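You operate a simulated robot arm through the tools that you are given. There is no shell and no other tool. Be economical: measure what you need, move in short steps, check, and stop when the job is done.

You run a simulated two-armed robot. Do the job below in one go: nothing can be reset, and whatever is moved stays where it is left.

Task
Swap the grey tray in side 27 for the green one; cover it again.
Fine: side 27 of the long blue box; leave the grey tray on the bench.
Where things are to end (x, y in the base frame): wide green tray within 40 mm of [580, 140].

Only the result counts: the job must be done as asked and must still hold three seconds after the hand-in. Knocking over, shifting, dropping, spilling or breaking anything else fails it. Lids that push on must go on centred and level and be pressed home; caps that screw on are set level and turned clockwise until they are tight.

Robot
Two 7-joint arms with fingered hands on one trunk, on a base that drives. Base frame: it is fixed to the floor where the robot stands at the start and does not move with it; the origin is under the middle of the robot, x ahead of it, y to its left, z up; the surface under the hand at the start is at about z = 869. Units: mm, rad, N and s.
The left shoulder is at the start at [55, 182, 1198], the right one opposite. With the tool pointing down near the work surface each hand reaches from about 400 to 820 mm from the robot's upright axis, wherever it stands, measured 20 degrees to its own side. Places, roughly: grey sliding cover [600, 100, 1000]; side 27 of the long blue box [600, 100, 900]; top of the long steel bench [300, 400, 900]; wide green tray (26x20x5 cm) [300, -300, 900]; wide grey tray (26x20x5 cm) [600, 100, 900]. Payload 3.8 kg a hand.
The tool frame of a hand sits at the grasp point between the pads (the TCP): z along the fingers, y along the line on which they close. The tips reach 30 mm beyond it. The gripper opens to 104 mm. The gripper's body begins 35 mm behind the TCP. The gripper is a hand of 4 fingers: y runs from the thumb to the fingers, the wrist lies at [-17, -104, -178] in the tool frame.
Orientation is told as [roll, pitch, yaw] about the base's x, y, z axes, in that order, counted from this pose: with the fingers straight down and the wrist toward the robot, the tool's x, y and z point along [0, 1, 0], [1, 0, 0] and [0, 0, -1] of the base frame.

Tools
- The arms move only by the tool drive_tool. It takes "left_deltas", "right_deltas" or both (then of equal length, played together; a hand with none holds still); each is a list of rows, each an object of numbers (a shift or turn left out is 0): "tx", "ty", "tz": the shift along the tool's x, y, z in cm; "ax", "ay", "az": the turn, a rotation vector about the tool's x, y, z in rad. In form: [{"tx": .., "ty": .., "tz": .., "ax": .., "ay": .., "az": ..}, ...]. A call has 1 to 10 rows; each row is the pose to reach, as a shift and turn from the pose commanded when the call began, along the tool's axes at that moment. Each row takes 0.2 s and may step no farther than 50 mm and 0.15 rad from the row before; otherwise, the whole call is refused. A pose out of reach is approached as far as the arm can. The call stops where the force on the tool passes 90 N (or 10 N more than at its start, if that is more) or the arm is blocked; 0.2 s more then pass. In this call time passes only in rows, and 0.2 s behind the last. It gives the time, the measured TCP pose, the force on the tool (base axes), the opening and the grip force at its end, in the units of the frame above (readings bear some noise), with the torque about the TCP (base axes, N m) and any sound that the robot's microphone picked up, and new pictures: "pictures" is both (left out), scene, wrist or none (wrist: the cameras of the hands that moved).
- Cameras (640 x 400 px; columns grow to the right, rows downward): "scene" is now at [140.2, -20.6, 1374.1]; the picture's right is [-0.23, -0.97, 0.00], its down [-0.57, 0.13, -0.81] and it looks along [0.79, -0.18, -0.59] (base axes); focal length 214 px, centre (320, 200). "left" rides on the left gripper at [-66, -90, -126] in its tool frame; the picture's right is [-0.78, -0.30, 0.56], its down [0.57, -0.70, 0.42] and it looks along [0.27, 0.65, 0.71] (tool axes); focal length 275 px, centre (320, 200). "right" rides on the right gripper at [66, -90, -126] in its tool frame; the picture's right is [-0.78, 0.30, -0.56], its down [-0.57, -0.70, 0.42] and it looks along [-0.27, 0.65, 0.71] (tool axes); focal length 275 px, centre (320, 200). There is no depth. A picture from a camera that has moved, and an enlarged one, comes with that camera's place and axes in the base frame and with its lens.
- move_column(by): slides the trunk up (or, below 0, down) by that many mm; the arms and the scene camera ride with it, the base frame stays. It gives what a move gives, with no picture.
- steer(legs): drives the robot by 1 to 6 legs, each [ahead, left, turn to the left] in mm, mm and rad, along the robot's own axes; the way and the turn of a leg run together, so that a leg with both is an arc; at most 1500 mm and 3.142 rad a leg. The arms and the cameras ride along, it lands a little off, and it stops where it bumps. It gives what a move gives, and a new picture of the scene camera.
- set_fingers(index, middle, ring, thumb_bend, thumb_turn, hand): sets how far each is bent, from 0 (flat) to 1 (curled in); at 0.3 the hand is open as for a grip, at 0.7 the pads meet at the TCP. One left out holds its place. A second passes; each finger stops where it meets its share of the squeeze, and holds until it gets a number again. It is the only way to open and close the hand. It gives what a move gives, with no picture; readings hold the bend of each and the force on the fingers (four entries, about 0 where the hand has none), thumb and palm. thumb_turn goes from beside the hand (0) to across from the fingers (1), as for a grip.
- head_to(pan, tilt): turns the head with the scene camera to pan (to the left, within 1.501 rad either way) and tilt (down, from -0.506 to 1.204), counted from straight ahead of the robot. It gives what a move gives, and a new picture of the scene camera.
- inspect(camera, box): a new picture of the part [left, top, right, bottom] of that camera's present view, enlarged. No time passes.
- close_job(): hands the job in; it is judged then, once.

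Go step by step. Nothing tells you exact positions but the pictures and the camera data: compare them with the known pose of the tool, close in by small moves and look again before you grip or let go. The budget is 120 turns and 260 pictures, counting those below and the enlarged ones. Unless the task says otherwise, let go and move clear before handing in.

The tools are called after "Request:" as name(argument=value, ...) on one line, values as JSON. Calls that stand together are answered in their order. drive_tool: Moves the arms, as the interface text tells. Its arguments: {"type":"object","properties":{"left_deltas":{"type":"array","items":{"type":"object","properties":{"tx":{"type":"number"},"ty":{"type":"number"},"tz":{"type":"number"},"ax":{"type":"number"},"ay":{"type":"number"},"az":{"type":"number"}}}},"right_deltas":{"type":"array","items":{"type":"object","properties":{"tx":{"type":"number"},"ty":{"type":"number"},"tz":{"type":"number"},"ax":{"type":"number"},"ay":{"type":"number"},"az":{"type":"number"}}}},"pictures":{"type":"string","enum":["both","scene","wrist","none"]}},"required":[]} The other tools are called the same way: move_column (by) slides the trunk up or down; set_fingers (index, middle, ring, thumb_bend, thumb_turn, hand) moves the fingers one by one; steer (legs) drives the base; head_to (pan, tilt) turns the head that bears the scene camera; inspect (camera, box) takes an enlarged picture of a part of a camera's view; close_job () hands the job in.

At the start:

```text
t: 0.0
left_ee_pos: [519.3, 293.3, 1263.1]
left_orientation: [0.0, 0.0, 0.0]
left_ft_force: [-0.8, 0.1, 0.2]
left_wrist_torque: [-0.04, 0.0, -0.03]
left_width: 103.7
left_gripper_force: 0.1
left_shape: jaw
left_bend: [0.3, 0.3, 0.3, 0.3, 0.97]
left_finger forces: [0.0, 0.0, 0.0, 0.1, 0.0, 0.0]
right_ee_pos: [562.0, -199.3, 1241.8]
right_orientation: [0.002, 0.0, -0.002]
right_ft_force: [0.0, 0.2, -1.0]
right_wrist_torque: [0.0, 0.01, -0.02]
right_width: 103.8
right_gripper_force: 0.1
right_shape: jaw
right_bend: [0.3, 0.3, 0.3, 0.3, 0.97]
right_finger forces: [0.1, 0.0, 0.0, 0.0, 0.0, 0.0]
trunk travel left (down, up): [-350.0, 406.0]
robot x, y, heading: [-0.3, 1.9, -0.005]
head pan, tilt: [-0.23, 0.63]
```

scene: 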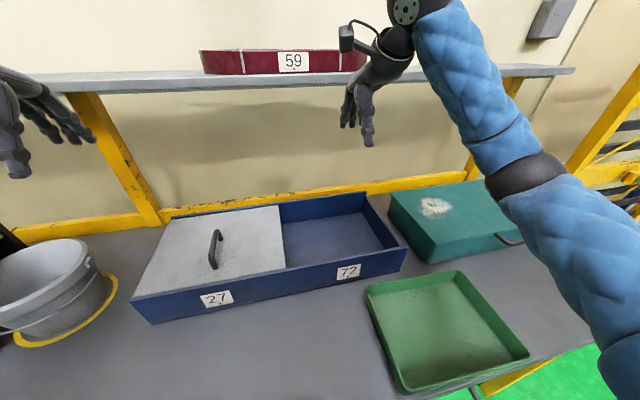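
right: 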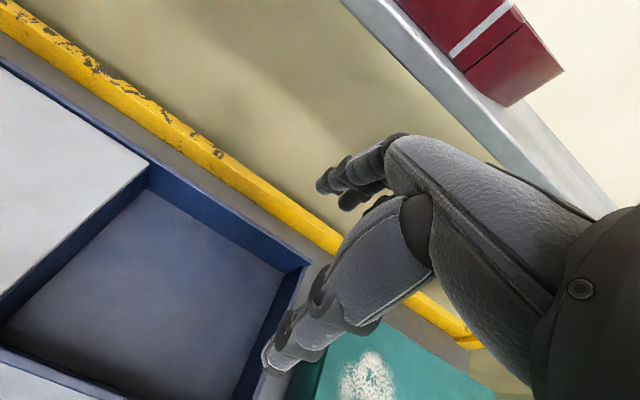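
left: 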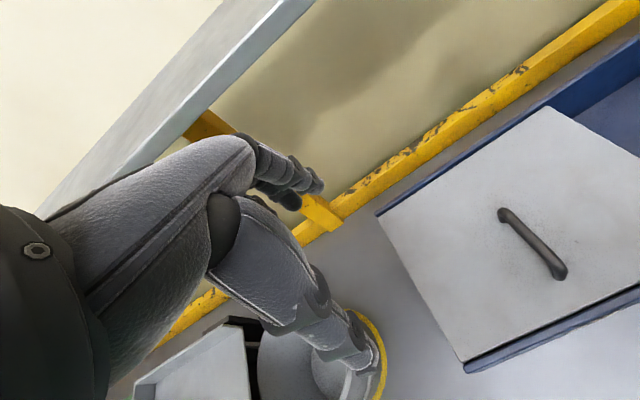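

I see the blue box (about x 447–713, y −315–290, top z≈965), its cover lying over side 27, and the green tray near [295,−296]. I'll look around before moving anything.

Request:
head_to(pan=0.3, tilt=0.9)

Request:
inspect(camera="left", box=[360, 80, 640, 400])

```text
t: 0.9
left_ee_pos: [519.3, 292.8, 1263.3]
left_orientation: [-0.001, 0.003, -0.001]
left_ft_force: [0.0, 0.6, 0.8]
left_wrist_torque: [0.01, -0.03, -0.03]
left_width: 103.5
left_gripper_force: 0.1
left_shape: jaw
left_bend: [0.3, 0.3, 0.3, 0.3, 0.97]
left_finger forces: [0.1, 0.0, 0.0, 0.1, 0.0, 0.1]
right_ee_pos: [562.0, -199.6, 1241.5]
right_orientation: [0.001, 0.0, 0.0]
right_ft_force: [-0.2, -0.2, -0.7]
right_wrist_torque: [0.03, -0.01, -0.01]
right_width: 103.9
right_gripper_force: 0.0
right_shape: jaw
right_bend: [0.3, 0.3, 0.3, 0.3, 0.97]
right_finger forces: [0.1, 0.1, 0.1, 0.0, 0.0, 0.1]
trunk travel left (down, up): [-350.0, 406.0]
robot x, y, heading: [-1.3, 0.7, 0.003]
head pan, tilt: [0.3, 0.901]
camera scene: at [127.2, 21.6, 1351.9], right [0.29, -0.96, 0.0], down [-0.75, -0.23, -0.62], along [0.59, 0.18, -0.78], focal length 214 px, centre (320, 200)
```

scene: 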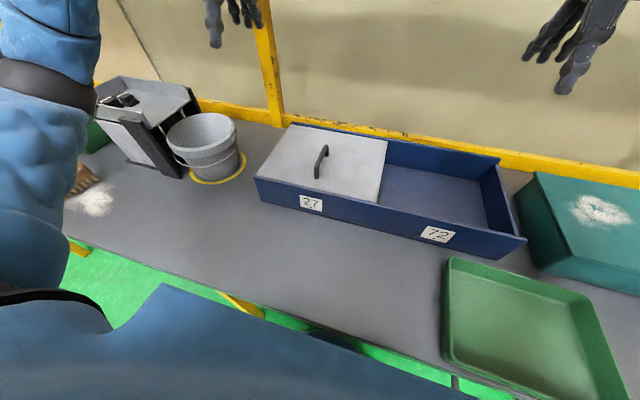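

```text
1.25 times, centred on (500, 240) of left
camera zoom: at [429.5, 227.6, 1389.3], right [-0.3, -0.78, -0.56], down [-0.7, 0.57, -0.42], along [0.65, 0.27, -0.71], focal length 344 px, centre (95, 150)
```

zoom: 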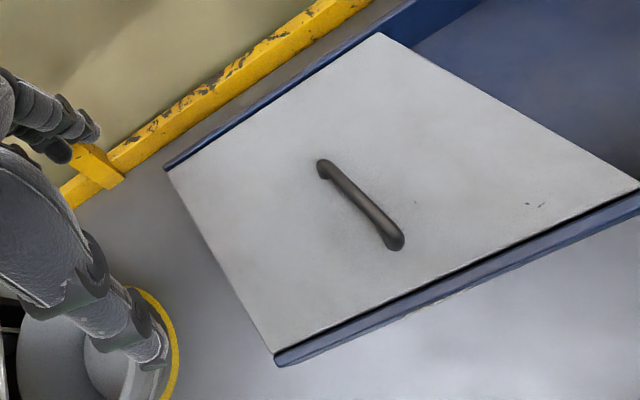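

The cover slides along the box, and its handle runs along x near [535,148]. I'll turn the left hand so it closes along y, bring it over the handle, and move the right hand aside.

Request:
drive_tool(left_deltas=[{"az": 0.15, "tx": -1.4, "tz": 0}, {"az": 0.3, "tx": -2.8, "tz": 0}, {"az": 0.45, "tx": -4.2, "tz": 1}, {"az": 0.6, "tx": -5.6, "tz": 2}, {"az": 0.75, "tx": -7, "tz": 4}, {"az": 0.9, "tx": -8.4, "tz": 6}, {"az": 1.05, "tx": -9.8, "tz": 8}, {"az": 1.2, "tx": -11.2, "tz": 10}, {"az": 1.35, "tx": -12.6, "tz": 12, "ty": 1}, {"az": 1.5, "tx": -14.4, "tz": 14, "ty": 1.5}], right_deltas=[{"tx": -2}, {"tx": -4}, {"tx": -6}, {"tx": -8}, {"tx": -10}, {"tx": -12}, {"tx": -14}, {"tx": -16}, {"tx": -18}, {"tx": -20}])

```text
t: 3.1
left_ee_pos: [533.7, 148.6, 1123.2]
left_orientation: [0.0, 0.001, -1.5]
left_ft_force: [0.5, -1.4, -1.0]
left_wrist_torque: [0.0, -0.01, -0.03]
left_width: 103.7
left_gripper_force: 0.2
left_shape: jaw
left_bend: [0.3, 0.3, 0.3, 0.3, 0.97]
left_finger forces: [0.1, 0.0, 0.0, 0.0, 0.1, 0.0]
right_ee_pos: [561.7, -400.5, 1241.5]
right_orientation: [0.002, 0.002, 0.0]
right_ft_force: [0.3, -0.4, 0.0]
right_wrist_torque: [-0.01, -0.01, -0.01]
right_width: 103.5
right_gripper_force: 0.1
right_shape: jaw
right_bend: [0.3, 0.3, 0.3, 0.3, 0.97]
right_finger forces: [0.0, 0.1, 0.0, 0.0, 0.0, 0.1]
trunk travel left (down, up): [-350.0, 406.0]
robot x, y, heading: [3.2, -3.7, -0.004]
head pan, tilt: [0.3, 0.901]
camera scene: at [127.4, 20.7, 1351.9], right [0.3, -0.96, 0.0], down [-0.75, -0.23, -0.62], along [0.59, 0.18, -0.78], focal length 214 px, centre (320, 200)
camera right: at [471.8, -334.6, 1367.8], right [0.3, -0.78, 0.56], down [-0.7, -0.57, -0.42], along [0.65, -0.26, -0.71], focal length 275 px, centre (320, 200)
camera left: at [461.5, 234.4, 1249.5], right [-0.79, 0.24, -0.56], down [0.52, 0.74, -0.42], along [0.31, -0.63, -0.71], focal length 275 px, centre (320, 200)
```

scene: 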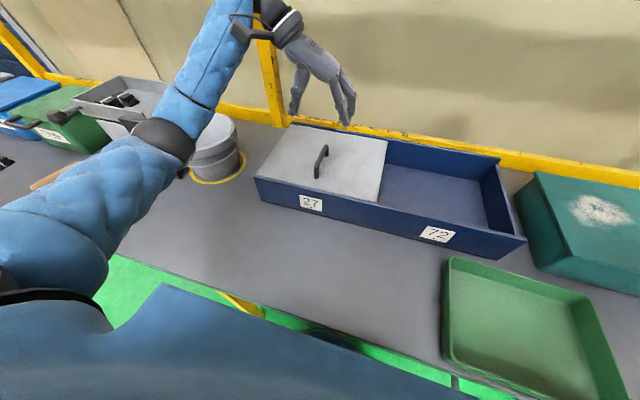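
right: 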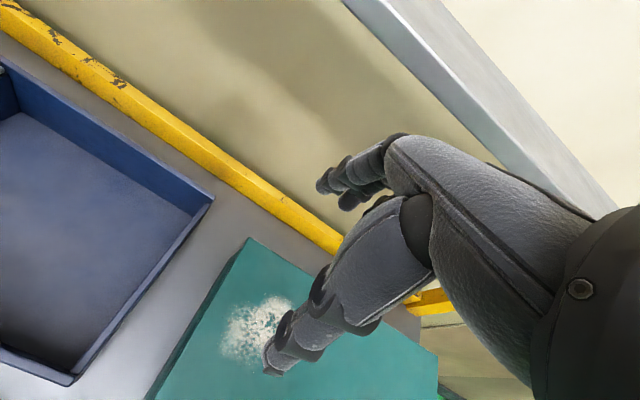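
left: 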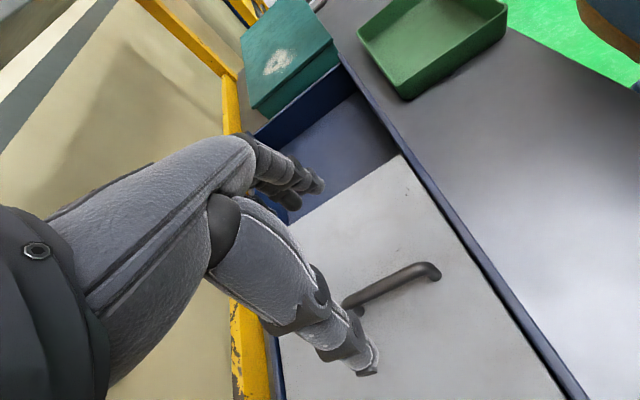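

The handle bar lies at y≈147, x 489–575, with its top near z≈1000. I'll lower the open left hand around it.

Request:
drive_tool(left_deltas=[{"az": 0.07, "tx": 0.2, "ty": 0.1, "tz": 4}, {"az": 0.07, "tx": 0.3, "ty": 0.1, "tz": 7}, {"az": 0.07, "tx": 0.3, "ty": 0.1, "tz": 9.5}, {"az": 0.07, "tx": 0.3, "ty": 0.1, "tz": 11.5}])

```text
t: 4.2
left_ee_pos: [536.8, 148.2, 1008.1]
left_orientation: [0.0, 0.001, -1.571]
left_ft_force: [0.5, -0.2, -0.6]
left_wrist_torque: [0.01, -0.02, 0.0]
left_width: 103.6
left_gripper_force: 0.0
left_shape: jaw
left_bend: [0.3, 0.3, 0.3, 0.3, 0.97]
left_finger forces: [0.1, 0.0, 0.0, 0.0, 0.0, 0.1]
right_ee_pos: [562.3, -398.2, 1241.2]
right_orientation: [0.0, -0.001, -0.001]
right_ft_force: [-0.6, -0.1, 0.7]
right_wrist_torque: [-0.05, -0.01, 0.04]
right_width: 103.6
right_gripper_force: 0.1
right_shape: jaw
right_bend: [0.3, 0.3, 0.3, 0.3, 0.97]
right_finger forces: [0.1, 0.0, 0.1, 0.0, 0.1, 0.1]
trunk travel left (down, up): [-350.0, 406.0]
robot x, y, heading: [-0.3, -3.0, 0.003]
head pan, tilt: [0.3, 0.901]
camera scene: at [127.2, 21.8, 1351.9], right [0.3, -0.96, 0.0], down [-0.75, -0.23, -0.62], along [0.59, 0.18, -0.78], focal length 214 px, centre (320, 200)
camera left: at [471.3, 238.5, 1134.5], right [-0.78, 0.3, -0.56], down [0.57, 0.7, -0.42], along [0.27, -0.65, -0.71], focal length 275 px, centre (320, 200)
```

scene: 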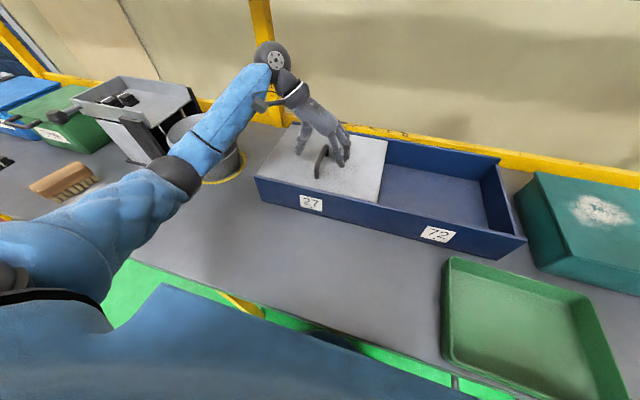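
left: 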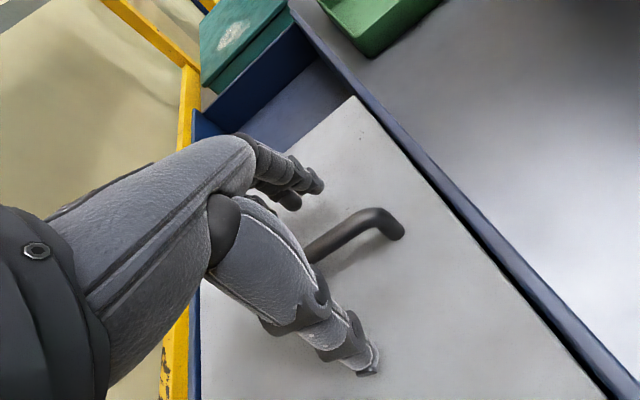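

Request:
inspect(camera="scene", box=[240, 80, 400, 220])

Request:
inspect(camera="left", box=[220, 120, 440, 390])

```text
2.86 times, centred on (320, 150) of scene
camera zoom: at [127.2, 21.8, 1351.9], right [0.3, -0.96, 0.0], down [-0.75, -0.23, -0.62], along [0.59, 0.18, -0.78], focal length 613 px, centre (320, 343)
```

zoom: 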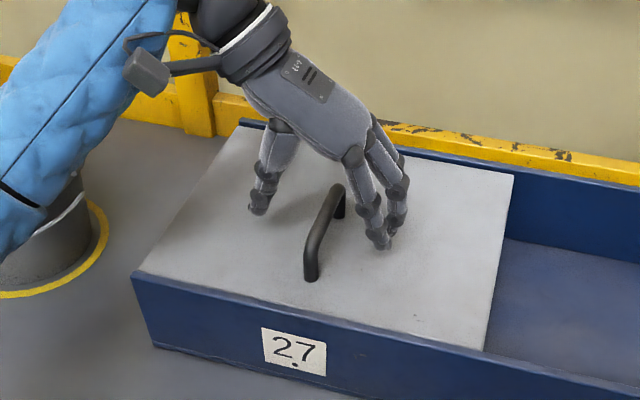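

```text
1.48 times, centred on (330, 255) of left
camera zoom: at [471.3, 238.5, 1134.5], right [-0.78, 0.3, -0.56], down [0.57, 0.7, -0.42], along [0.27, -0.65, -0.71], focal length 408 px, centre (305, 118)
```

zoom: 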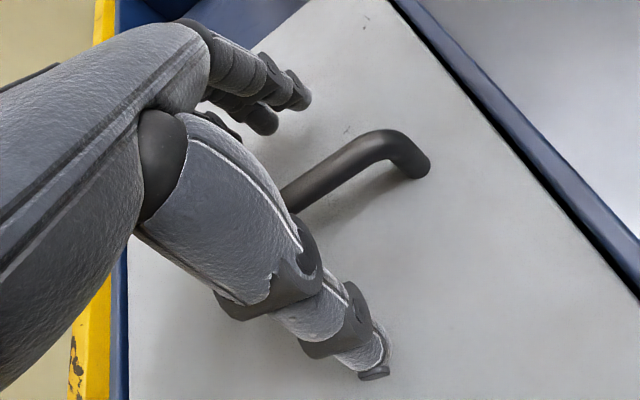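

The hand straddles the handle. I'll lower it a little further and close.

Request:
drive_tool(left_deltas=[{"tz": 0.5, "tx": -0.3}, {"tz": 1.0, "tx": -0.5}], pictures="none")

Request:
set_fingers(hand="left", index=0.7, middle=0.7, ring=0.7, thumb_bend=0.7)

Request:
inspect(camera="scene", box=[240, 80, 400, 220])

```text
t: 4.8
left_ee_pos: [531.9, 148.2, 999.3]
left_orientation: [0.001, 0.0, -1.569]
left_ft_force: [-0.2, 0.3, 0.2]
left_wrist_torque: [-0.01, 0.0, 0.02]
left_width: 103.8
left_gripper_force: 0.1
left_shape: jaw
left_bend: [0.3, 0.3, 0.3, 0.3, 0.97]
left_finger forces: [0.0, 0.0, 0.0, 0.0, 0.0, 0.1]
right_ee_pos: [563.2, -399.8, 1242.4]
right_orientation: [-0.001, 0.001, -0.001]
right_ft_force: [-0.7, -0.3, 0.2]
right_wrist_torque: [0.02, -0.01, 0.02]
right_width: 103.6
right_gripper_force: 0.0
right_shape: jaw
right_bend: [0.3, 0.3, 0.3, 0.3, 0.97]
right_finger forces: [0.0, 0.0, 0.1, 0.0, 0.0, 0.0]
trunk travel left (down, up): [-350.0, 406.0]
robot x, y, heading: [-0.1, -0.6, 0.001]
head pan, tilt: [0.3, 0.901]
```

```text
t: 5.8
left_ee_pos: [531.5, 147.9, 998.8]
left_orientation: [-0.002, 0.0, -1.569]
left_ft_force: [0.0, -0.1, -1.1]
left_wrist_torque: [-0.06, -0.03, -0.01]
left_width: 4.2
left_gripper_force: 0.2
left_shape: fingers
left_bend: [0.69, 0.7, 0.7, 0.7, 0.97]
left_finger forces: [0.8, 0.1, 0.1, 0.1, 0.1, 0.0]
right_ee_pos: [562.3, -399.0, 1240.5]
right_orientation: [0.001, 0.001, -0.001]
right_ft_force: [0.3, 0.3, 0.3]
right_wrist_torque: [0.0, -0.03, -0.01]
right_width: 103.6
right_gripper_force: 0.2
right_shape: jaw
right_bend: [0.3, 0.3, 0.3, 0.3, 0.97]
right_finger forces: [0.0, 0.1, 0.0, 0.1, 0.0, 0.0]
trunk travel left (down, up): [-350.0, 406.0]
robot x, y, heading: [1.9, -1.1, 0.003]
head pan, tilt: [0.3, 0.901]
```

```text
2.86 times, centred on (320, 150) of scene
camera zoom: at [127.2, 21.4, 1351.9], right [0.3, -0.96, 0.0], down [-0.75, -0.23, -0.62], along [0.59, 0.18, -0.78], focal length 613 px, centre (320, 343)
```

zoom: 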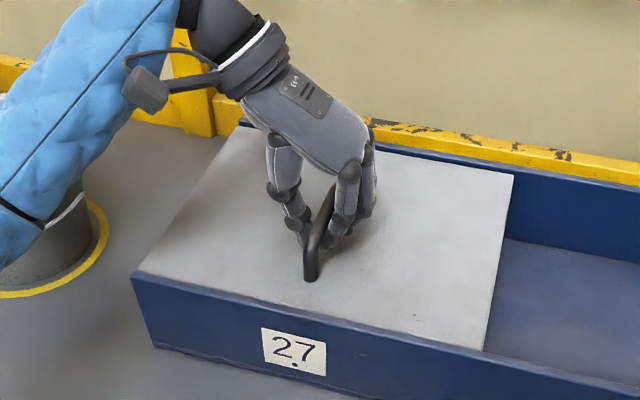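

The fingers have closed around the bar loosely. I'll try a short slide to the right and watch whether the cover follows.

Request:
drive_tool(left_deltas=[{"ty": 1}, {"ty": 2}, {"ty": 3}], pictures="scene")

Request:
inspect(camera="scene", box=[240, 80, 400, 220])

```text
t: 6.5
left_ee_pos: [531.3, 119.1, 997.7]
left_orientation: [-0.002, 0.001, -1.569]
left_ft_force: [0.2, 0.5, -0.8]
left_wrist_torque: [0.04, -0.03, 0.0]
left_width: 4.1
left_gripper_force: 0.3
left_shape: fingers
left_bend: [0.7, 0.7, 0.7, 0.69, 0.97]
left_finger forces: [0.1, 0.0, 0.0, 0.0, 1.1, 0.0]
right_ee_pos: [563.2, -398.3, 1242.6]
right_orientation: [0.0, 0.001, -0.001]
right_ft_force: [0.3, 0.0, -0.3]
right_wrist_torque: [-0.01, 0.01, -0.01]
right_width: 103.5
right_gripper_force: 0.0
right_shape: jaw
right_bend: [0.3, 0.3, 0.3, 0.3, 0.97]
right_finger forces: [0.0, 0.1, 0.0, 0.0, 0.1, 0.0]
trunk travel left (down, up): [-350.0, 406.0]
robot x, y, heading: [0.1, 0.7, -0.002]
head pan, tilt: [0.3, 0.901]
camera scene: at [127.3, 21.5, 1351.9], right [0.3, -0.96, 0.0], down [-0.75, -0.23, -0.62], along [0.59, 0.18, -0.78], focal length 214 px, centre (320, 200)
```

scene: 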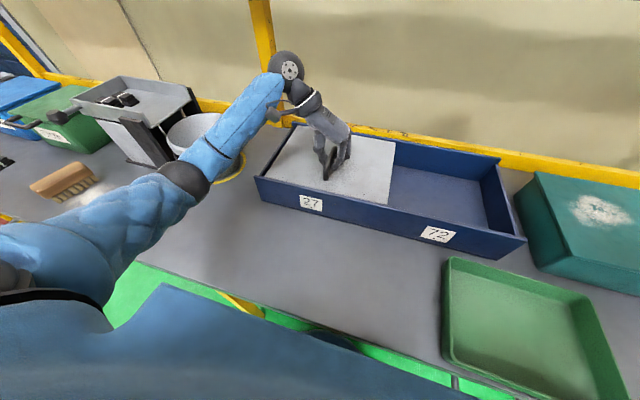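

```text
2.86 times, centred on (320, 150) of scene
camera zoom: at [127.3, 21.5, 1351.9], right [0.3, -0.96, 0.0], down [-0.75, -0.23, -0.62], along [0.59, 0.18, -0.78], focal length 613 px, centre (320, 343)
```

zoom: 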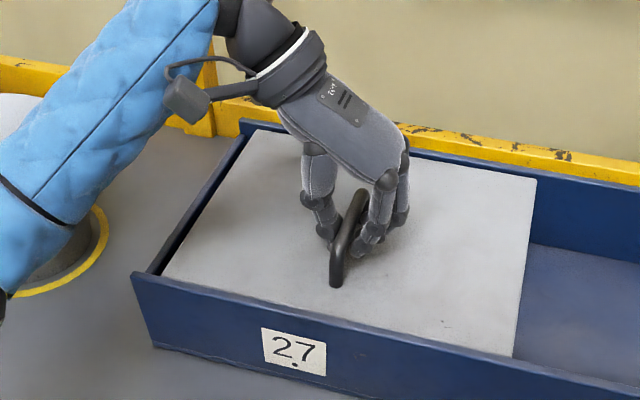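

The cover follows with almost no force. I'll slide it on to side 72.

Request:
drive_tool(left_deltas=[{"ty": 3}, {"ty": 6}, {"ty": 9}, {"ty": 12}, {"ty": 15}, {"ty": 18}, {"ty": 20.5}, {"ty": 23}, {"ty": 25}, {"ty": 26}], pictures="scene")

```text
t: 8.8
left_ee_pos: [532.2, -141.5, 1000.2]
left_orientation: [0.0, -0.001, -1.568]
left_ft_force: [0.4, 1.0, -2.4]
left_wrist_torque: [0.0, 0.0, 0.03]
left_width: 4.9
left_gripper_force: 1.0
left_shape: fingers
left_bend: [0.7, 0.7, 0.7, 0.68, 0.97]
left_finger forces: [0.0, 0.0, 0.0, 0.1, 1.5, 0.0]
right_ee_pos: [561.1, -400.1, 1242.0]
right_orientation: [0.002, 0.0, -0.001]
right_ft_force: [0.1, 0.1, 0.0]
right_wrist_torque: [0.01, 0.01, -0.01]
right_width: 103.8
right_gripper_force: 0.0
right_shape: jaw
right_bend: [0.3, 0.3, 0.3, 0.3, 0.97]
right_finger forces: [0.0, 0.0, 0.0, 0.1, 0.1, 0.1]
trunk travel left (down, up): [-350.0, 406.0]
robot x, y, heading: [1.9, 0.6, 0.001]
head pan, tilt: [0.3, 0.901]
camera scene: at [127.3, 21.4, 1351.9], right [0.3, -0.96, 0.0], down [-0.75, -0.23, -0.62], along [0.59, 0.18, -0.78], focal length 214 px, centre (320, 200)
```

scene: 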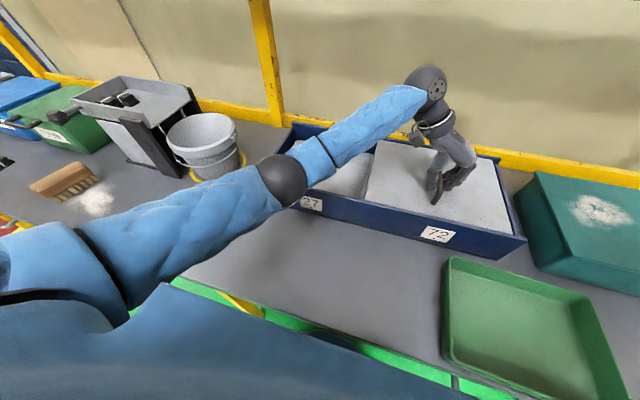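

Nearly at the end; I'll nudge it on until it stops.

Request:
drive_tool(left_deltas=[{"ty": 0.4}, {"ty": 0.8}, {"ty": 1.2}], pictures="none")

Request:
inspect(camera="scene", box=[340, 120, 540, 270])

```text
t: 9.6
left_ee_pos: [531.6, -153.9, 998.9]
left_orientation: [0.0, 0.0, -1.569]
left_ft_force: [-0.1, 1.6, -0.9]
left_wrist_torque: [0.03, -0.02, 0.0]
left_width: 4.5
left_gripper_force: 0.8
left_shape: fingers
left_bend: [0.7, 0.7, 0.7, 0.69, 0.97]
left_finger forces: [0.0, 0.0, 0.1, 0.0, 1.5, 0.0]
right_ee_pos: [561.5, -399.2, 1242.5]
right_orientation: [0.0, 0.0, 0.001]
right_ft_force: [0.1, -0.4, -0.3]
right_wrist_torque: [0.02, 0.0, -0.01]
right_width: 103.7
right_gripper_force: 0.1
right_shape: jaw
right_bend: [0.3, 0.3, 0.3, 0.3, 0.97]
right_finger forces: [0.0, 0.0, 0.0, 0.1, 0.0, 0.0]
trunk travel left (down, up): [-350.0, 406.0]
robot x, y, heading: [0.1, 0.6, 0.001]
head pan, tilt: [0.3, 0.901]
```

```text
2.67 times, centred on (440, 195) of scene
camera zoom: at [127.1, 21.5, 1351.9], right [0.3, -0.96, 0.0], down [-0.75, -0.23, -0.62], along [0.59, 0.18, -0.78], focal length 572 px, centre (0, 213)
```

zoom: 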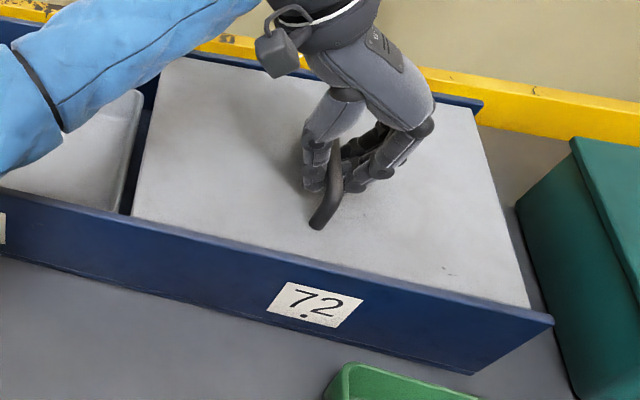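

The cover is clear of side 27 and still well supported. I'll let go, rise, and look into side 27.

Request:
set_fingers(hand="left", index=0.3, middle=0.3, ring=0.3, thumb_bend=0.3)

Request:
drive_tool(left_deltas=[{"tz": -3}, {"tz": -6}, {"tz": -9}, {"tz": -13}, {"tz": -17, "ty": -4}, {"tz": -20, "ty": -9}, {"tz": -22, "ty": -14}, {"tz": -22, "ty": -19}, {"tz": -22, "ty": -24}, {"tz": -22, "ty": -29}], pictures="none")

Request:
drive_tool(left_deltas=[{"ty": -5}, {"ty": -10}, {"ty": -15}], pictures="both")

Request:
inspect(camera="scene", box=[240, 100, 400, 220])

```text
t: 10.6
left_ee_pos: [533.8, -153.4, 999.3]
left_orientation: [0.001, 0.0, -1.568]
left_ft_force: [-0.2, 0.6, 0.6]
left_wrist_torque: [0.02, 0.03, -0.03]
left_width: 104.2
left_gripper_force: 0.1
left_shape: fingers
left_bend: [0.3, 0.3, 0.3, 0.3, 0.97]
left_finger forces: [0.0, 0.0, 0.0, 0.0, 0.0, 0.1]
right_ee_pos: [561.8, -398.5, 1242.3]
right_orientation: [-0.002, 0.0, -0.001]
right_ft_force: [-0.5, -0.3, 0.0]
right_wrist_torque: [0.01, -0.01, -0.02]
right_width: 103.4
right_gripper_force: 0.0
right_shape: jaw
right_bend: [0.3, 0.3, 0.3, 0.3, 0.97]
right_finger forces: [0.1, 0.0, 0.0, 0.0, 0.0, 0.1]
trunk travel left (down, up): [-350.0, 406.0]
robot x, y, heading: [2.8, -1.6, -0.001]
head pan, tilt: [0.3, 0.901]
```

```text
refused: row 5 steps farther than a row can; nothing moved
```

```text
t: 11.3
left_ee_pos: [530.9, -0.0, 998.9]
left_orientation: [-0.001, 0.001, -1.569]
left_ft_force: [-0.8, 0.3, -0.4]
left_wrist_torque: [-0.01, -0.01, 0.04]
left_width: 104.6
left_gripper_force: 0.1
left_shape: fingers
left_bend: [0.3, 0.3, 0.3, 0.3, 0.97]
left_finger forces: [0.1, 0.0, 0.0, 0.0, 0.0, 0.0]
right_ee_pos: [560.5, -397.8, 1242.9]
right_orientation: [-0.001, 0.001, 0.0]
right_ft_force: [-0.4, 0.0, 1.3]
right_wrist_torque: [-0.06, 0.03, 0.01]
right_width: 103.7
right_gripper_force: 0.1
right_shape: jaw
right_bend: [0.3, 0.3, 0.3, 0.3, 0.97]
right_finger forces: [0.0, 0.0, 0.1, 0.1, 0.1, 0.0]
trunk travel left (down, up): [-350.0, 406.0]
robot x, y, heading: [-3.4, -0.7, -0.005]
head pan, tilt: [0.3, 0.901]
camera scene: at [127.2, 23.0, 1351.9], right [0.3, -0.96, 0.0], down [-0.75, -0.23, -0.62], along [0.59, 0.18, -0.78], focal length 214 px, centre (320, 200)
camera left: at [464.9, 89.8, 1125.2], right [-0.78, 0.3, -0.56], down [0.57, 0.7, -0.43], along [0.26, -0.65, -0.71], focal length 275 px, centre (320, 200)
```

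scene: 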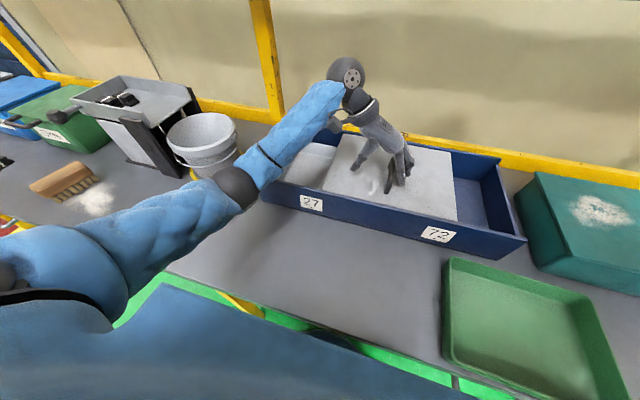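
left: 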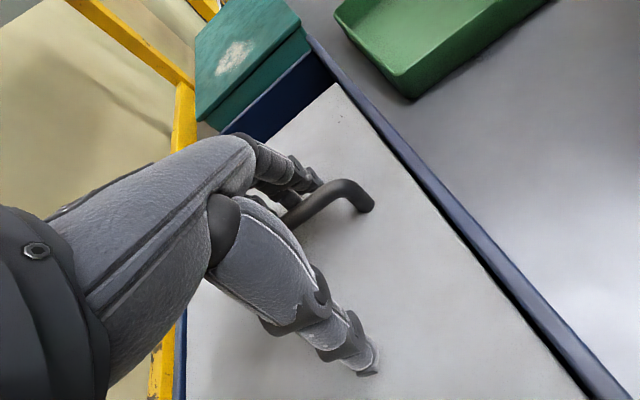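

```text
3.33 times, centred on (320, 160) of scene
camera zoom: at [127.2, 23.0, 1351.9], right [0.3, -0.96, 0.0], down [-0.75, -0.23, -0.62], along [0.59, 0.18, -0.78], focal length 715 px, centre (320, 333)
```

zoom: 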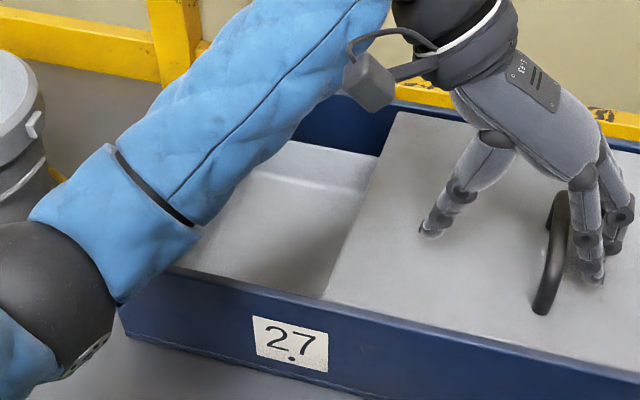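

My raise was refused, so the sideways move dragged the cover back to about halfway; nothing else was touched. I'll re-centre on the handle and slide it back to side 72.

Request:
drive_tool(left_deltas=[{"ty": 2.2}, {"ty": 4.3}], pictures="none")

Request:
set_fingers(hand="left", index=0.7, middle=0.7, ring=0.7, thumb_bend=0.7)

Request:
inspect(camera="left", box=[180, 120, 440, 390])

```text
t: 11.9
left_ee_pos: [532.7, -45.5, 1000.2]
left_orientation: [0.0, 0.0, -1.569]
left_ft_force: [0.2, 0.4, 0.1]
left_wrist_torque: [0.0, 0.01, -0.01]
left_width: 104.8
left_gripper_force: 0.0
left_shape: fingers
left_bend: [0.3, 0.3, 0.3, 0.3, 0.97]
left_finger forces: [0.0, 0.0, 0.0, 0.1, 0.0, 0.0]
right_ee_pos: [562.8, -400.1, 1242.2]
right_orientation: [0.0, 0.0, 0.0]
right_ft_force: [0.2, -1.2, -0.4]
right_wrist_torque: [0.01, -0.02, -0.01]
right_width: 103.8
right_gripper_force: 0.0
right_shape: jaw
right_bend: [0.3, 0.3, 0.3, 0.3, 0.97]
right_finger forces: [0.0, 0.1, 0.0, 0.0, 0.0, 0.0]
trunk travel left (down, up): [-350.0, 406.0]
robot x, y, heading: [1.2, 2.3, 0.002]
head pan, tilt: [0.3, 0.901]
```

```text
t: 12.9
left_ee_pos: [532.6, -45.2, 999.2]
left_orientation: [-0.002, 0.001, -1.569]
left_ft_force: [-0.5, 0.1, -0.8]
left_wrist_torque: [0.0, -0.04, -0.04]
left_width: 3.6
left_gripper_force: 0.6
left_shape: fingers
left_bend: [0.7, 0.7, 0.7, 0.7, 0.97]
left_finger forces: [0.0, 0.0, 0.1, 0.0, 0.4, 0.1]
right_ee_pos: [561.9, -400.4, 1241.4]
right_orientation: [-0.001, 0.001, -0.002]
right_ft_force: [0.1, -0.2, -0.1]
right_wrist_torque: [0.02, 0.01, -0.01]
right_width: 103.7
right_gripper_force: 0.0
right_shape: jaw
right_bend: [0.3, 0.3, 0.3, 0.3, 0.97]
right_finger forces: [0.0, 0.0, 0.1, 0.1, 0.1, 0.0]
trunk travel left (down, up): [-350.0, 406.0]
robot x, y, heading: [-1.1, 0.6, -0.002]
head pan, tilt: [0.3, 0.901]
```

```text
1.48 times, centred on (310, 255) of left
camera zoom: at [465.4, 45.1, 1125.9], right [-0.78, 0.3, -0.56], down [0.57, 0.7, -0.43], along [0.27, -0.65, -0.71], focal length 408 px, centre (335, 118)
```

zoom: 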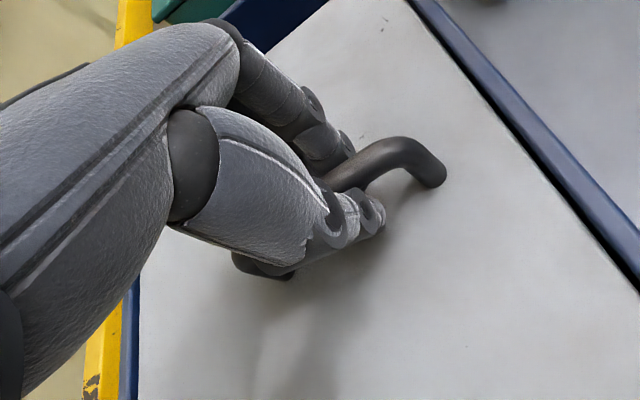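

The fingers are around the bar again, so I'll slide the cover back to y≈−155.

Request:
drive_tool(left_deltas=[{"ty": 2.5}, {"ty": 5}, {"ty": 7.5}, {"ty": 9.5}, {"ty": 10.7}, {"ty": 11.1}], pictures="none")

Request:
set_fingers(hand="left", index=0.3, middle=0.3, ring=0.3, thumb_bend=0.3)

Request:
drive_tool(left_deltas=[{"tz": -3}, {"tz": -6}, {"tz": -9}, {"tz": -13}, {"tz": -17}, {"tz": -20}], pictures="scene")

```text
t: 14.3
left_ee_pos: [532.1, -158.0, 999.0]
left_orientation: [-0.002, -0.001, -1.57]
left_ft_force: [-0.3, 0.5, -0.8]
left_wrist_torque: [-0.01, -0.02, 0.01]
left_width: 4.3
left_gripper_force: 0.8
left_shape: fingers
left_bend: [0.7, 0.7, 0.7, 0.69, 0.97]
left_finger forces: [0.0, 0.0, 0.0, 0.0, 1.2, 0.0]
right_ee_pos: [561.7, -398.6, 1241.9]
right_orientation: [-0.001, 0.0, 0.001]
right_ft_force: [-0.3, -0.5, -0.1]
right_wrist_torque: [-0.02, 0.04, 0.0]
right_width: 103.7
right_gripper_force: 0.1
right_shape: jaw
right_bend: [0.3, 0.3, 0.3, 0.3, 0.97]
right_finger forces: [0.1, 0.0, 0.0, 0.1, 0.0, 0.0]
trunk travel left (down, up): [-350.0, 406.0]
robot x, y, heading: [-0.8, -0.7, -0.003]
head pan, tilt: [0.3, 0.901]
```

```text
t: 15.3
left_ee_pos: [532.4, -158.2, 999.0]
left_orientation: [-0.001, 0.0, -1.568]
left_ft_force: [-0.6, 0.6, 0.3]
left_wrist_torque: [-0.01, 0.03, -0.04]
left_width: 104.2
left_gripper_force: 0.1
left_shape: fingers
left_bend: [0.3, 0.3, 0.3, 0.3, 0.97]
left_finger forces: [0.0, 0.0, 0.1, 0.0, 0.1, 0.1]
right_ee_pos: [563.2, -399.0, 1242.3]
right_orientation: [-0.001, 0.0, 0.0]
right_ft_force: [0.2, 1.0, -0.4]
right_wrist_torque: [0.0, -0.01, 0.01]
right_width: 103.4
right_gripper_force: 0.1
right_shape: jaw
right_bend: [0.3, 0.3, 0.3, 0.3, 0.97]
right_finger forces: [0.0, 0.0, 0.0, 0.1, 0.1, 0.1]
trunk travel left (down, up): [-350.0, 406.0]
robot x, y, heading: [-4.5, 1.4, -0.007]
head pan, tilt: [0.3, 0.901]
```

```text
t: 16.8
left_ee_pos: [533.2, -157.1, 1197.5]
left_orientation: [-0.002, 0.0, -1.571]
left_ft_force: [0.3, 0.4, 0.2]
left_wrist_torque: [0.04, -0.03, -0.02]
left_width: 104.3
left_gripper_force: 0.0
left_shape: fingers
left_bend: [0.3, 0.3, 0.3, 0.3, 0.97]
left_finger forces: [0.0, 0.1, 0.0, 0.1, 0.0, 0.0]
right_ee_pos: [561.2, -400.4, 1241.5]
right_orientation: [0.001, 0.0, 0.001]
right_ft_force: [0.9, 0.7, -1.0]
right_wrist_torque: [-0.05, -0.02, -0.03]
right_width: 103.5
right_gripper_force: 0.1
right_shape: jaw
right_bend: [0.3, 0.3, 0.3, 0.3, 0.97]
right_finger forces: [0.0, 0.1, 0.0, 0.0, 0.0, 0.0]
trunk travel left (down, up): [-350.0, 406.0]
robot x, y, heading: [0.8, 0.9, -0.0]
head pan, tilt: [0.3, 0.901]
camera scene: at [126.7, 21.5, 1352.0], right [0.3, -0.96, 0.0], down [-0.75, -0.23, -0.62], along [0.59, 0.18, -0.78], focal length 214 px, centre (320, 200)
```

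scene: 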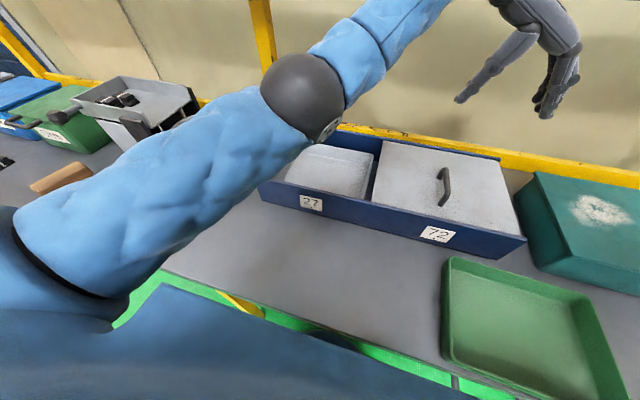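

The cover is over side 72 and side 27 is open. I'll clear the left arm to the left and look at the grey tray.

Request:
drive_tool(left_deltas=[{"ty": -4.9}, {"ty": -9.8}, {"ty": -14.7}, {"ty": -19.6}, {"ty": -24.5}, {"ty": -29.4}, {"ty": -34.3}, {"ty": -39.2}, {"ty": -44}, {"ty": -48}], pictures="wrist")

Request:
inspect(camera="scene", box=[240, 100, 400, 220])

Request:
inspect(camera="scene", box=[400, 220, 640, 400])

```text
t: 18.9
left_ee_pos: [531.7, 325.3, 1196.0]
left_orientation: [0.0, -0.002, -1.572]
left_ft_force: [0.4, -0.3, -0.3]
left_wrist_torque: [-0.04, -0.01, -0.03]
left_width: 104.4
left_gripper_force: 0.0
left_shape: fingers
left_bend: [0.3, 0.3, 0.3, 0.3, 0.97]
left_finger forces: [0.1, 0.1, 0.1, 0.1, 0.0, 0.0]
right_ee_pos: [560.8, -399.7, 1241.9]
right_orientation: [0.0, -0.001, 0.001]
right_ft_force: [0.6, 0.4, 0.3]
right_wrist_torque: [0.0, 0.01, -0.01]
right_width: 104.0
right_gripper_force: 0.0
right_shape: jaw
right_bend: [0.3, 0.3, 0.3, 0.3, 0.97]
right_finger forces: [0.1, 0.0, 0.0, 0.1, 0.1, 0.0]
trunk travel left (down, up): [-350.0, 406.0]
robot x, y, heading: [0.5, -1.2, -0.0]
head pan, tilt: [0.3, 0.901]
camera left: at [466.1, 415.0, 1320.9], right [-0.78, 0.3, -0.56], down [0.57, 0.7, -0.43], along [0.26, -0.65, -0.71], focal length 275 px, centre (320, 200)
```

left: 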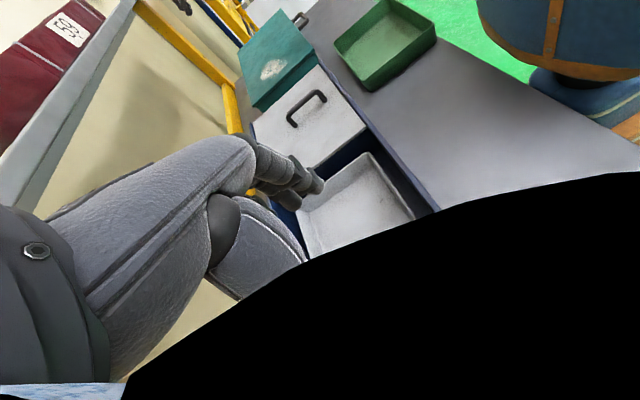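

```text
3.33 times, centred on (320, 160) of scene
camera zoom: at [126.9, 22.3, 1351.9], right [0.3, -0.96, 0.0], down [-0.75, -0.23, -0.62], along [0.59, 0.18, -0.78], focal length 715 px, centre (320, 333)
```

zoom: 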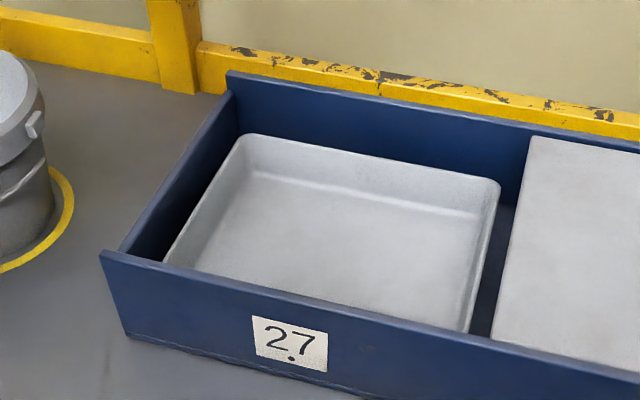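

```text
2.22 times, centred on (520, 310) of scene
camera zoom: at [126.9, 22.3, 1351.9], right [0.3, -0.96, 0.0], down [-0.75, -0.23, -0.62], along [0.59, 0.18, -0.78], focal length 477 px, centre (-124, -44)
```

zoom: 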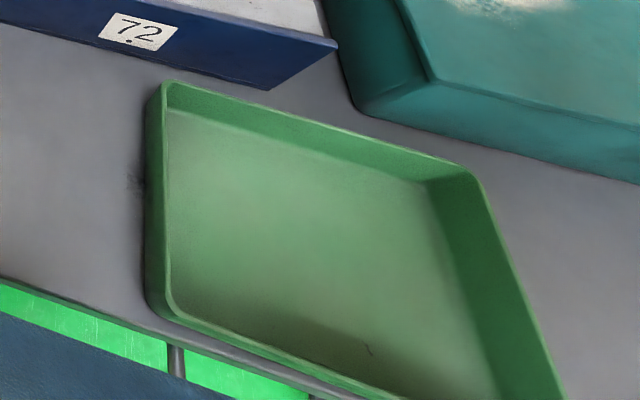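

The open grey tray spans roughly y 12–264 at its rim, with only about 15–20 mm to the walls. I plan a two-handed pinch on its two short rims, thumbs outside. I'll turn the right hand to mirror the left and bring both closer to measure.

Request:
drive_tool(right_deltas=[{"az": -0.15, "tx": 3}, {"az": -0.3, "tx": 6}, {"az": -0.45, "tx": 9}, {"az": -0.6, "tx": 12}, {"az": -0.75, "tx": 15}, {"az": -0.9, "tx": 18, "tz": 1}, {"az": -1.05, "tx": 21, "tz": 3}, {"az": -1.2, "tx": 24, "tz": 5}, {"az": -1.35, "tx": 27, "tz": 7}, {"az": -1.5, "tx": 30, "tz": 8}], left_deltas=[{"ty": 0}, {"ty": 0}, {"ty": 0}, {"ty": 0}, {"ty": 0}, {"ty": 0, "tz": 1}, {"tz": 3}, {"tz": 5}, {"tz": 6}, {"tz": 7}], pictures="both")

```text
t: 21.1
left_ee_pos: [533.6, 324.7, 1130.1]
left_orientation: [0.001, -0.002, -1.57]
left_ft_force: [-0.5, 0.6, 0.0]
left_wrist_torque: [-0.01, 0.0, 0.02]
left_width: 104.4
left_gripper_force: 0.0
left_shape: fingers
left_bend: [0.3, 0.3, 0.3, 0.3, 0.97]
left_finger forces: [0.0, 0.0, 0.1, 0.1, 0.0, 0.0]
right_ee_pos: [562.4, -98.6, 1161.9]
right_orientation: [0.0, 0.0, 1.5]
right_ft_force: [0.1, 0.0, -0.8]
right_wrist_torque: [0.0, -0.02, 0.0]
right_width: 104.0
right_gripper_force: 0.1
right_shape: jaw
right_bend: [0.3, 0.3, 0.3, 0.3, 0.97]
right_finger forces: [0.0, 0.0, 0.0, 0.0, 0.0, 0.1]
trunk travel left (down, up): [-350.0, 406.0]
robot x, y, heading: [-2.9, -0.6, -0.001]
head pan, tilt: [0.3, 0.901]
camera scene: at [127.5, 22.7, 1351.8], right [0.3, -0.96, 0.0], down [-0.75, -0.23, -0.62], along [0.59, 0.18, -0.78], focal length 214 px, centre (320, 200)
camera right: at [489.5, -184.2, 1288.1], right [0.79, 0.24, 0.56], down [0.52, -0.74, -0.42], along [0.31, 0.63, -0.71], focal length 275 px, centre (320, 200)
camera left: at [466.8, 413.7, 1254.3], right [-0.78, 0.29, -0.56], down [0.57, 0.7, -0.43], along [0.27, -0.65, -0.71], focal length 275 px, centre (320, 200)
```

scene: 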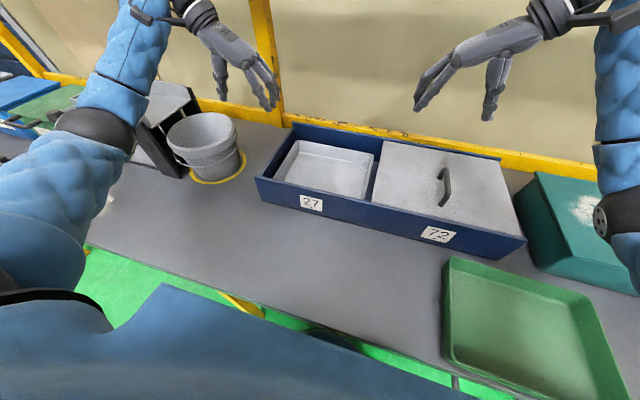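
right: 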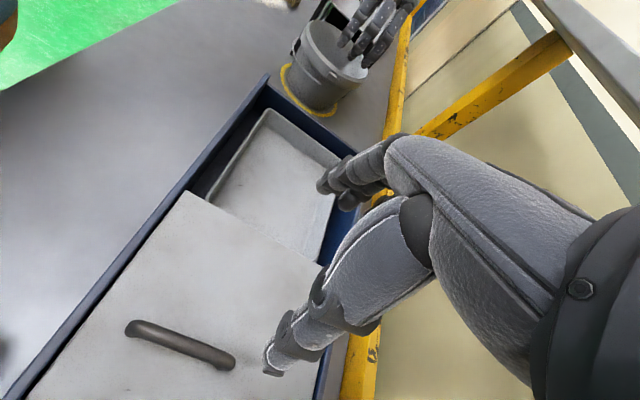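
left: 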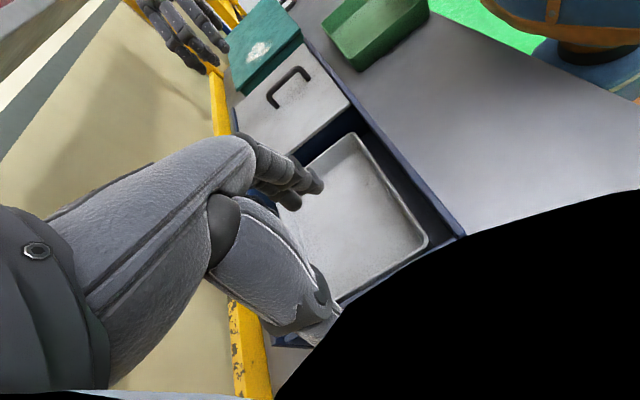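

The walls, rim and cover edge agree with my estimates: rim about y 12–264, x 483–670, z≈922. I'll set the thumbs for a narrow slot and bring both hands over the short rims, tilted inward.

Request:
set_fingers(hand="left", thumb_bend=0.68)

Request:
set_fingers(hand="right", thumb_bend=0.68)

Request:
drive_tool(left_deltas=[{"tx": 1, "ty": 1.2, "tz": 2, "ax": 0.1}, {"tx": 2, "ty": 2.4, "tz": 4, "ax": 0.2}, {"tx": 3, "ty": 3.6, "tz": 6, "ax": 0.3}, {"tx": 4, "ty": 4.8, "tz": 8, "ax": 0.3}, {"tx": 4.3, "ty": 5.9, "tz": 9.5, "ax": 0.3}], right_deltas=[{"tx": -0.2, "ty": 2, "tz": 2, "ax": 0.1, "az": -0.02}, {"tx": -0.4, "ty": 4.5, "tz": 4, "ax": 0.2, "az": -0.05}, {"tx": -0.6, "ty": 7, "tz": 7, "ax": 0.3, "az": -0.07}, {"tx": -0.7, "ty": 9, "tz": 10, "ax": 0.3, "az": -0.07}, {"tx": -0.7, "ty": 11.1, "tz": 12.5, "ax": 0.3, "az": -0.07}])

```text
t: 22.1
left_ee_pos: [532.9, 323.0, 1128.2]
left_orientation: [0.001, -0.001, -1.568]
left_ft_force: [1.0, 0.5, 0.0]
left_wrist_torque: [-0.02, 0.04, 0.02]
left_width: 56.5
left_gripper_force: 0.0
left_shape: fingers
left_bend: [0.3, 0.3, 0.3, 0.68, 0.97]
left_finger forces: [0.1, 0.0, 0.0, 0.0, 0.0, 0.0]
right_ee_pos: [562.3, -100.5, 1161.6]
right_orientation: [-0.001, -0.001, 1.499]
right_ft_force: [-0.2, -0.5, -0.3]
right_wrist_torque: [0.03, 0.01, 0.01]
right_width: 103.9
right_gripper_force: 0.0
right_shape: jaw
right_bend: [0.3, 0.3, 0.3, 0.3, 0.97]
right_finger forces: [0.0, 0.1, 0.0, 0.1, 0.0, 0.0]
trunk travel left (down, up): [-350.0, 406.0]
robot x, y, heading: [-0.1, -2.2, -0.001]
head pan, tilt: [0.3, 0.901]
```

```text
t: 23.1
left_ee_pos: [532.3, 322.9, 1127.3]
left_orientation: [0.002, 0.0, -1.569]
left_ft_force: [-0.2, -0.4, 0.7]
left_wrist_torque: [0.01, -0.01, -0.02]
left_width: 56.6
left_gripper_force: 0.0
left_shape: fingers
left_bend: [0.3, 0.3, 0.3, 0.68, 0.97]
left_finger forces: [0.1, 0.0, 0.0, 0.0, 0.0, 0.0]
right_ee_pos: [561.6, -100.3, 1161.5]
right_orientation: [0.0, 0.0, 1.498]
right_ft_force: [0.4, 0.0, 0.5]
right_wrist_torque: [0.0, 0.01, 0.0]
right_width: 56.7
right_gripper_force: 0.0
right_shape: fingers
right_bend: [0.3, 0.3, 0.3, 0.68, 0.97]
right_finger forces: [0.1, 0.1, 0.0, 0.0, 0.0, 0.1]
trunk travel left (down, up): [-350.0, 406.0]
robot x, y, heading: [-0.6, -0.4, 0.005]
head pan, tilt: [0.3, 0.901]
```

```text
t: 24.4
left_ee_pos: [576.3, 263.1, 1031.8]
left_orientation: [0.001, 0.302, -1.57]
left_ft_force: [-0.5, 0.2, -0.9]
left_wrist_torque: [-0.01, 0.04, 0.03]
left_width: 57.0
left_gripper_force: 0.1
left_shape: fingers
left_bend: [0.3, 0.3, 0.3, 0.68, 0.97]
left_finger forces: [0.0, 0.0, 0.1, 0.0, 0.0, 0.1]
right_ee_pos: [578.9, 10.6, 1035.8]
right_orientation: [0.01, 0.303, 1.572]
right_ft_force: [0.4, 0.7, 0.6]
right_wrist_torque: [-0.03, 0.02, 0.01]
right_width: 56.6
right_gripper_force: 0.0
right_shape: fingers
right_bend: [0.3, 0.3, 0.3, 0.68, 0.97]
right_finger forces: [0.0, 0.0, 0.0, 0.0, 0.0, 0.0]
trunk travel left (down, up): [-350.0, 406.0]
robot x, y, heading: [-1.4, -1.0, -0.0]
head pan, tilt: [0.3, 0.901]
camera scene: at [127.5, 22.4, 1351.8], right [0.3, -0.96, 0.0], down [-0.75, -0.23, -0.62], along [0.59, 0.18, -0.78], focal length 214 px, centre (320, 200)
camera right: at [513.1, -38.3, 1183.8], right [0.78, 0.45, 0.44], down [0.57, -0.8, -0.2], along [0.26, 0.41, -0.88], focal length 275 px, centre (320, 200)
camera left: at [509.5, 312.3, 1178.2], right [-0.78, 0.45, -0.44], down [0.57, 0.8, -0.2], along [0.27, -0.41, -0.87], focal length 275 px, centre (320, 200)
```

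scene: 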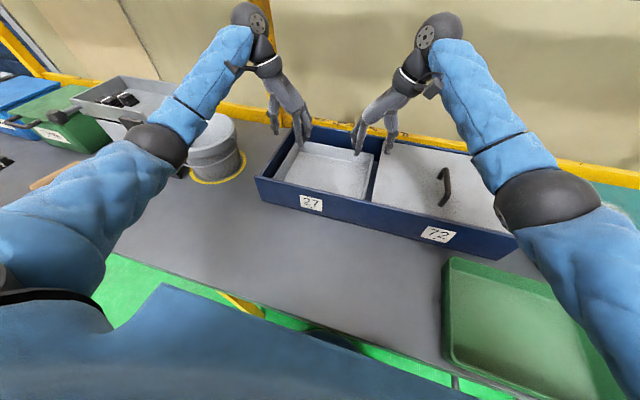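
right: 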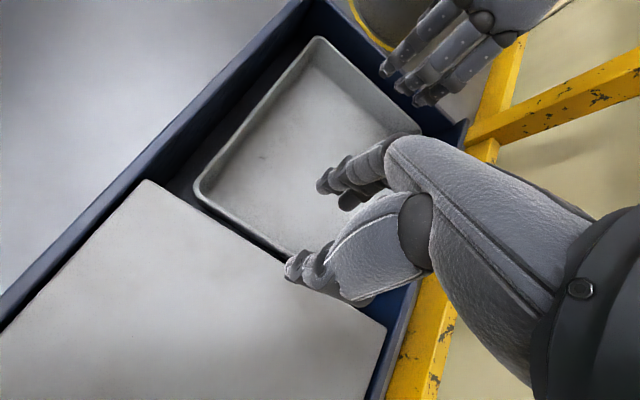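
left: 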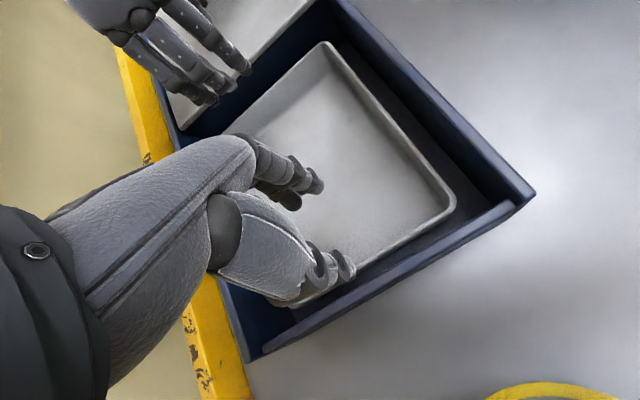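

Request:
inspect(camera="left", box=[240, 160, 540, 360])

Request:
inspect(camera="right", box=[120, 120, 420, 320])

```text
2.00 times, centred on (390, 260) of left
camera zoom: at [509.5, 312.3, 1178.2], right [-0.78, 0.45, -0.44], down [0.57, 0.8, -0.2], along [0.27, -0.41, -0.87], focal length 551 px, centre (180, 80)
```

zoom: 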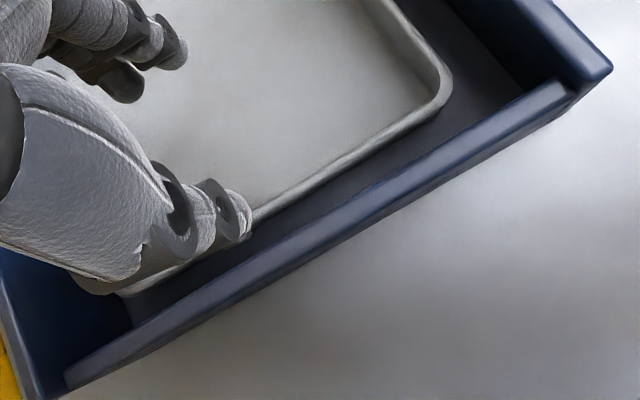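

```text
2.00 times, centred on (270, 220) of right
camera zoom: at [513.1, -38.3, 1183.8], right [0.78, 0.45, 0.44], down [0.57, -0.8, -0.2], along [0.26, 0.41, -0.88], focal length 551 px, centre (420, 160)
```

zoom: 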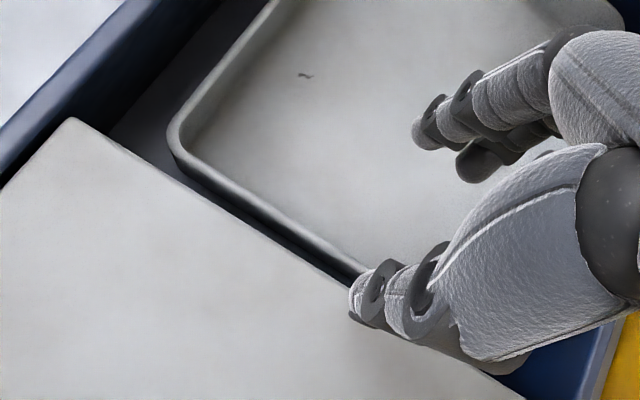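

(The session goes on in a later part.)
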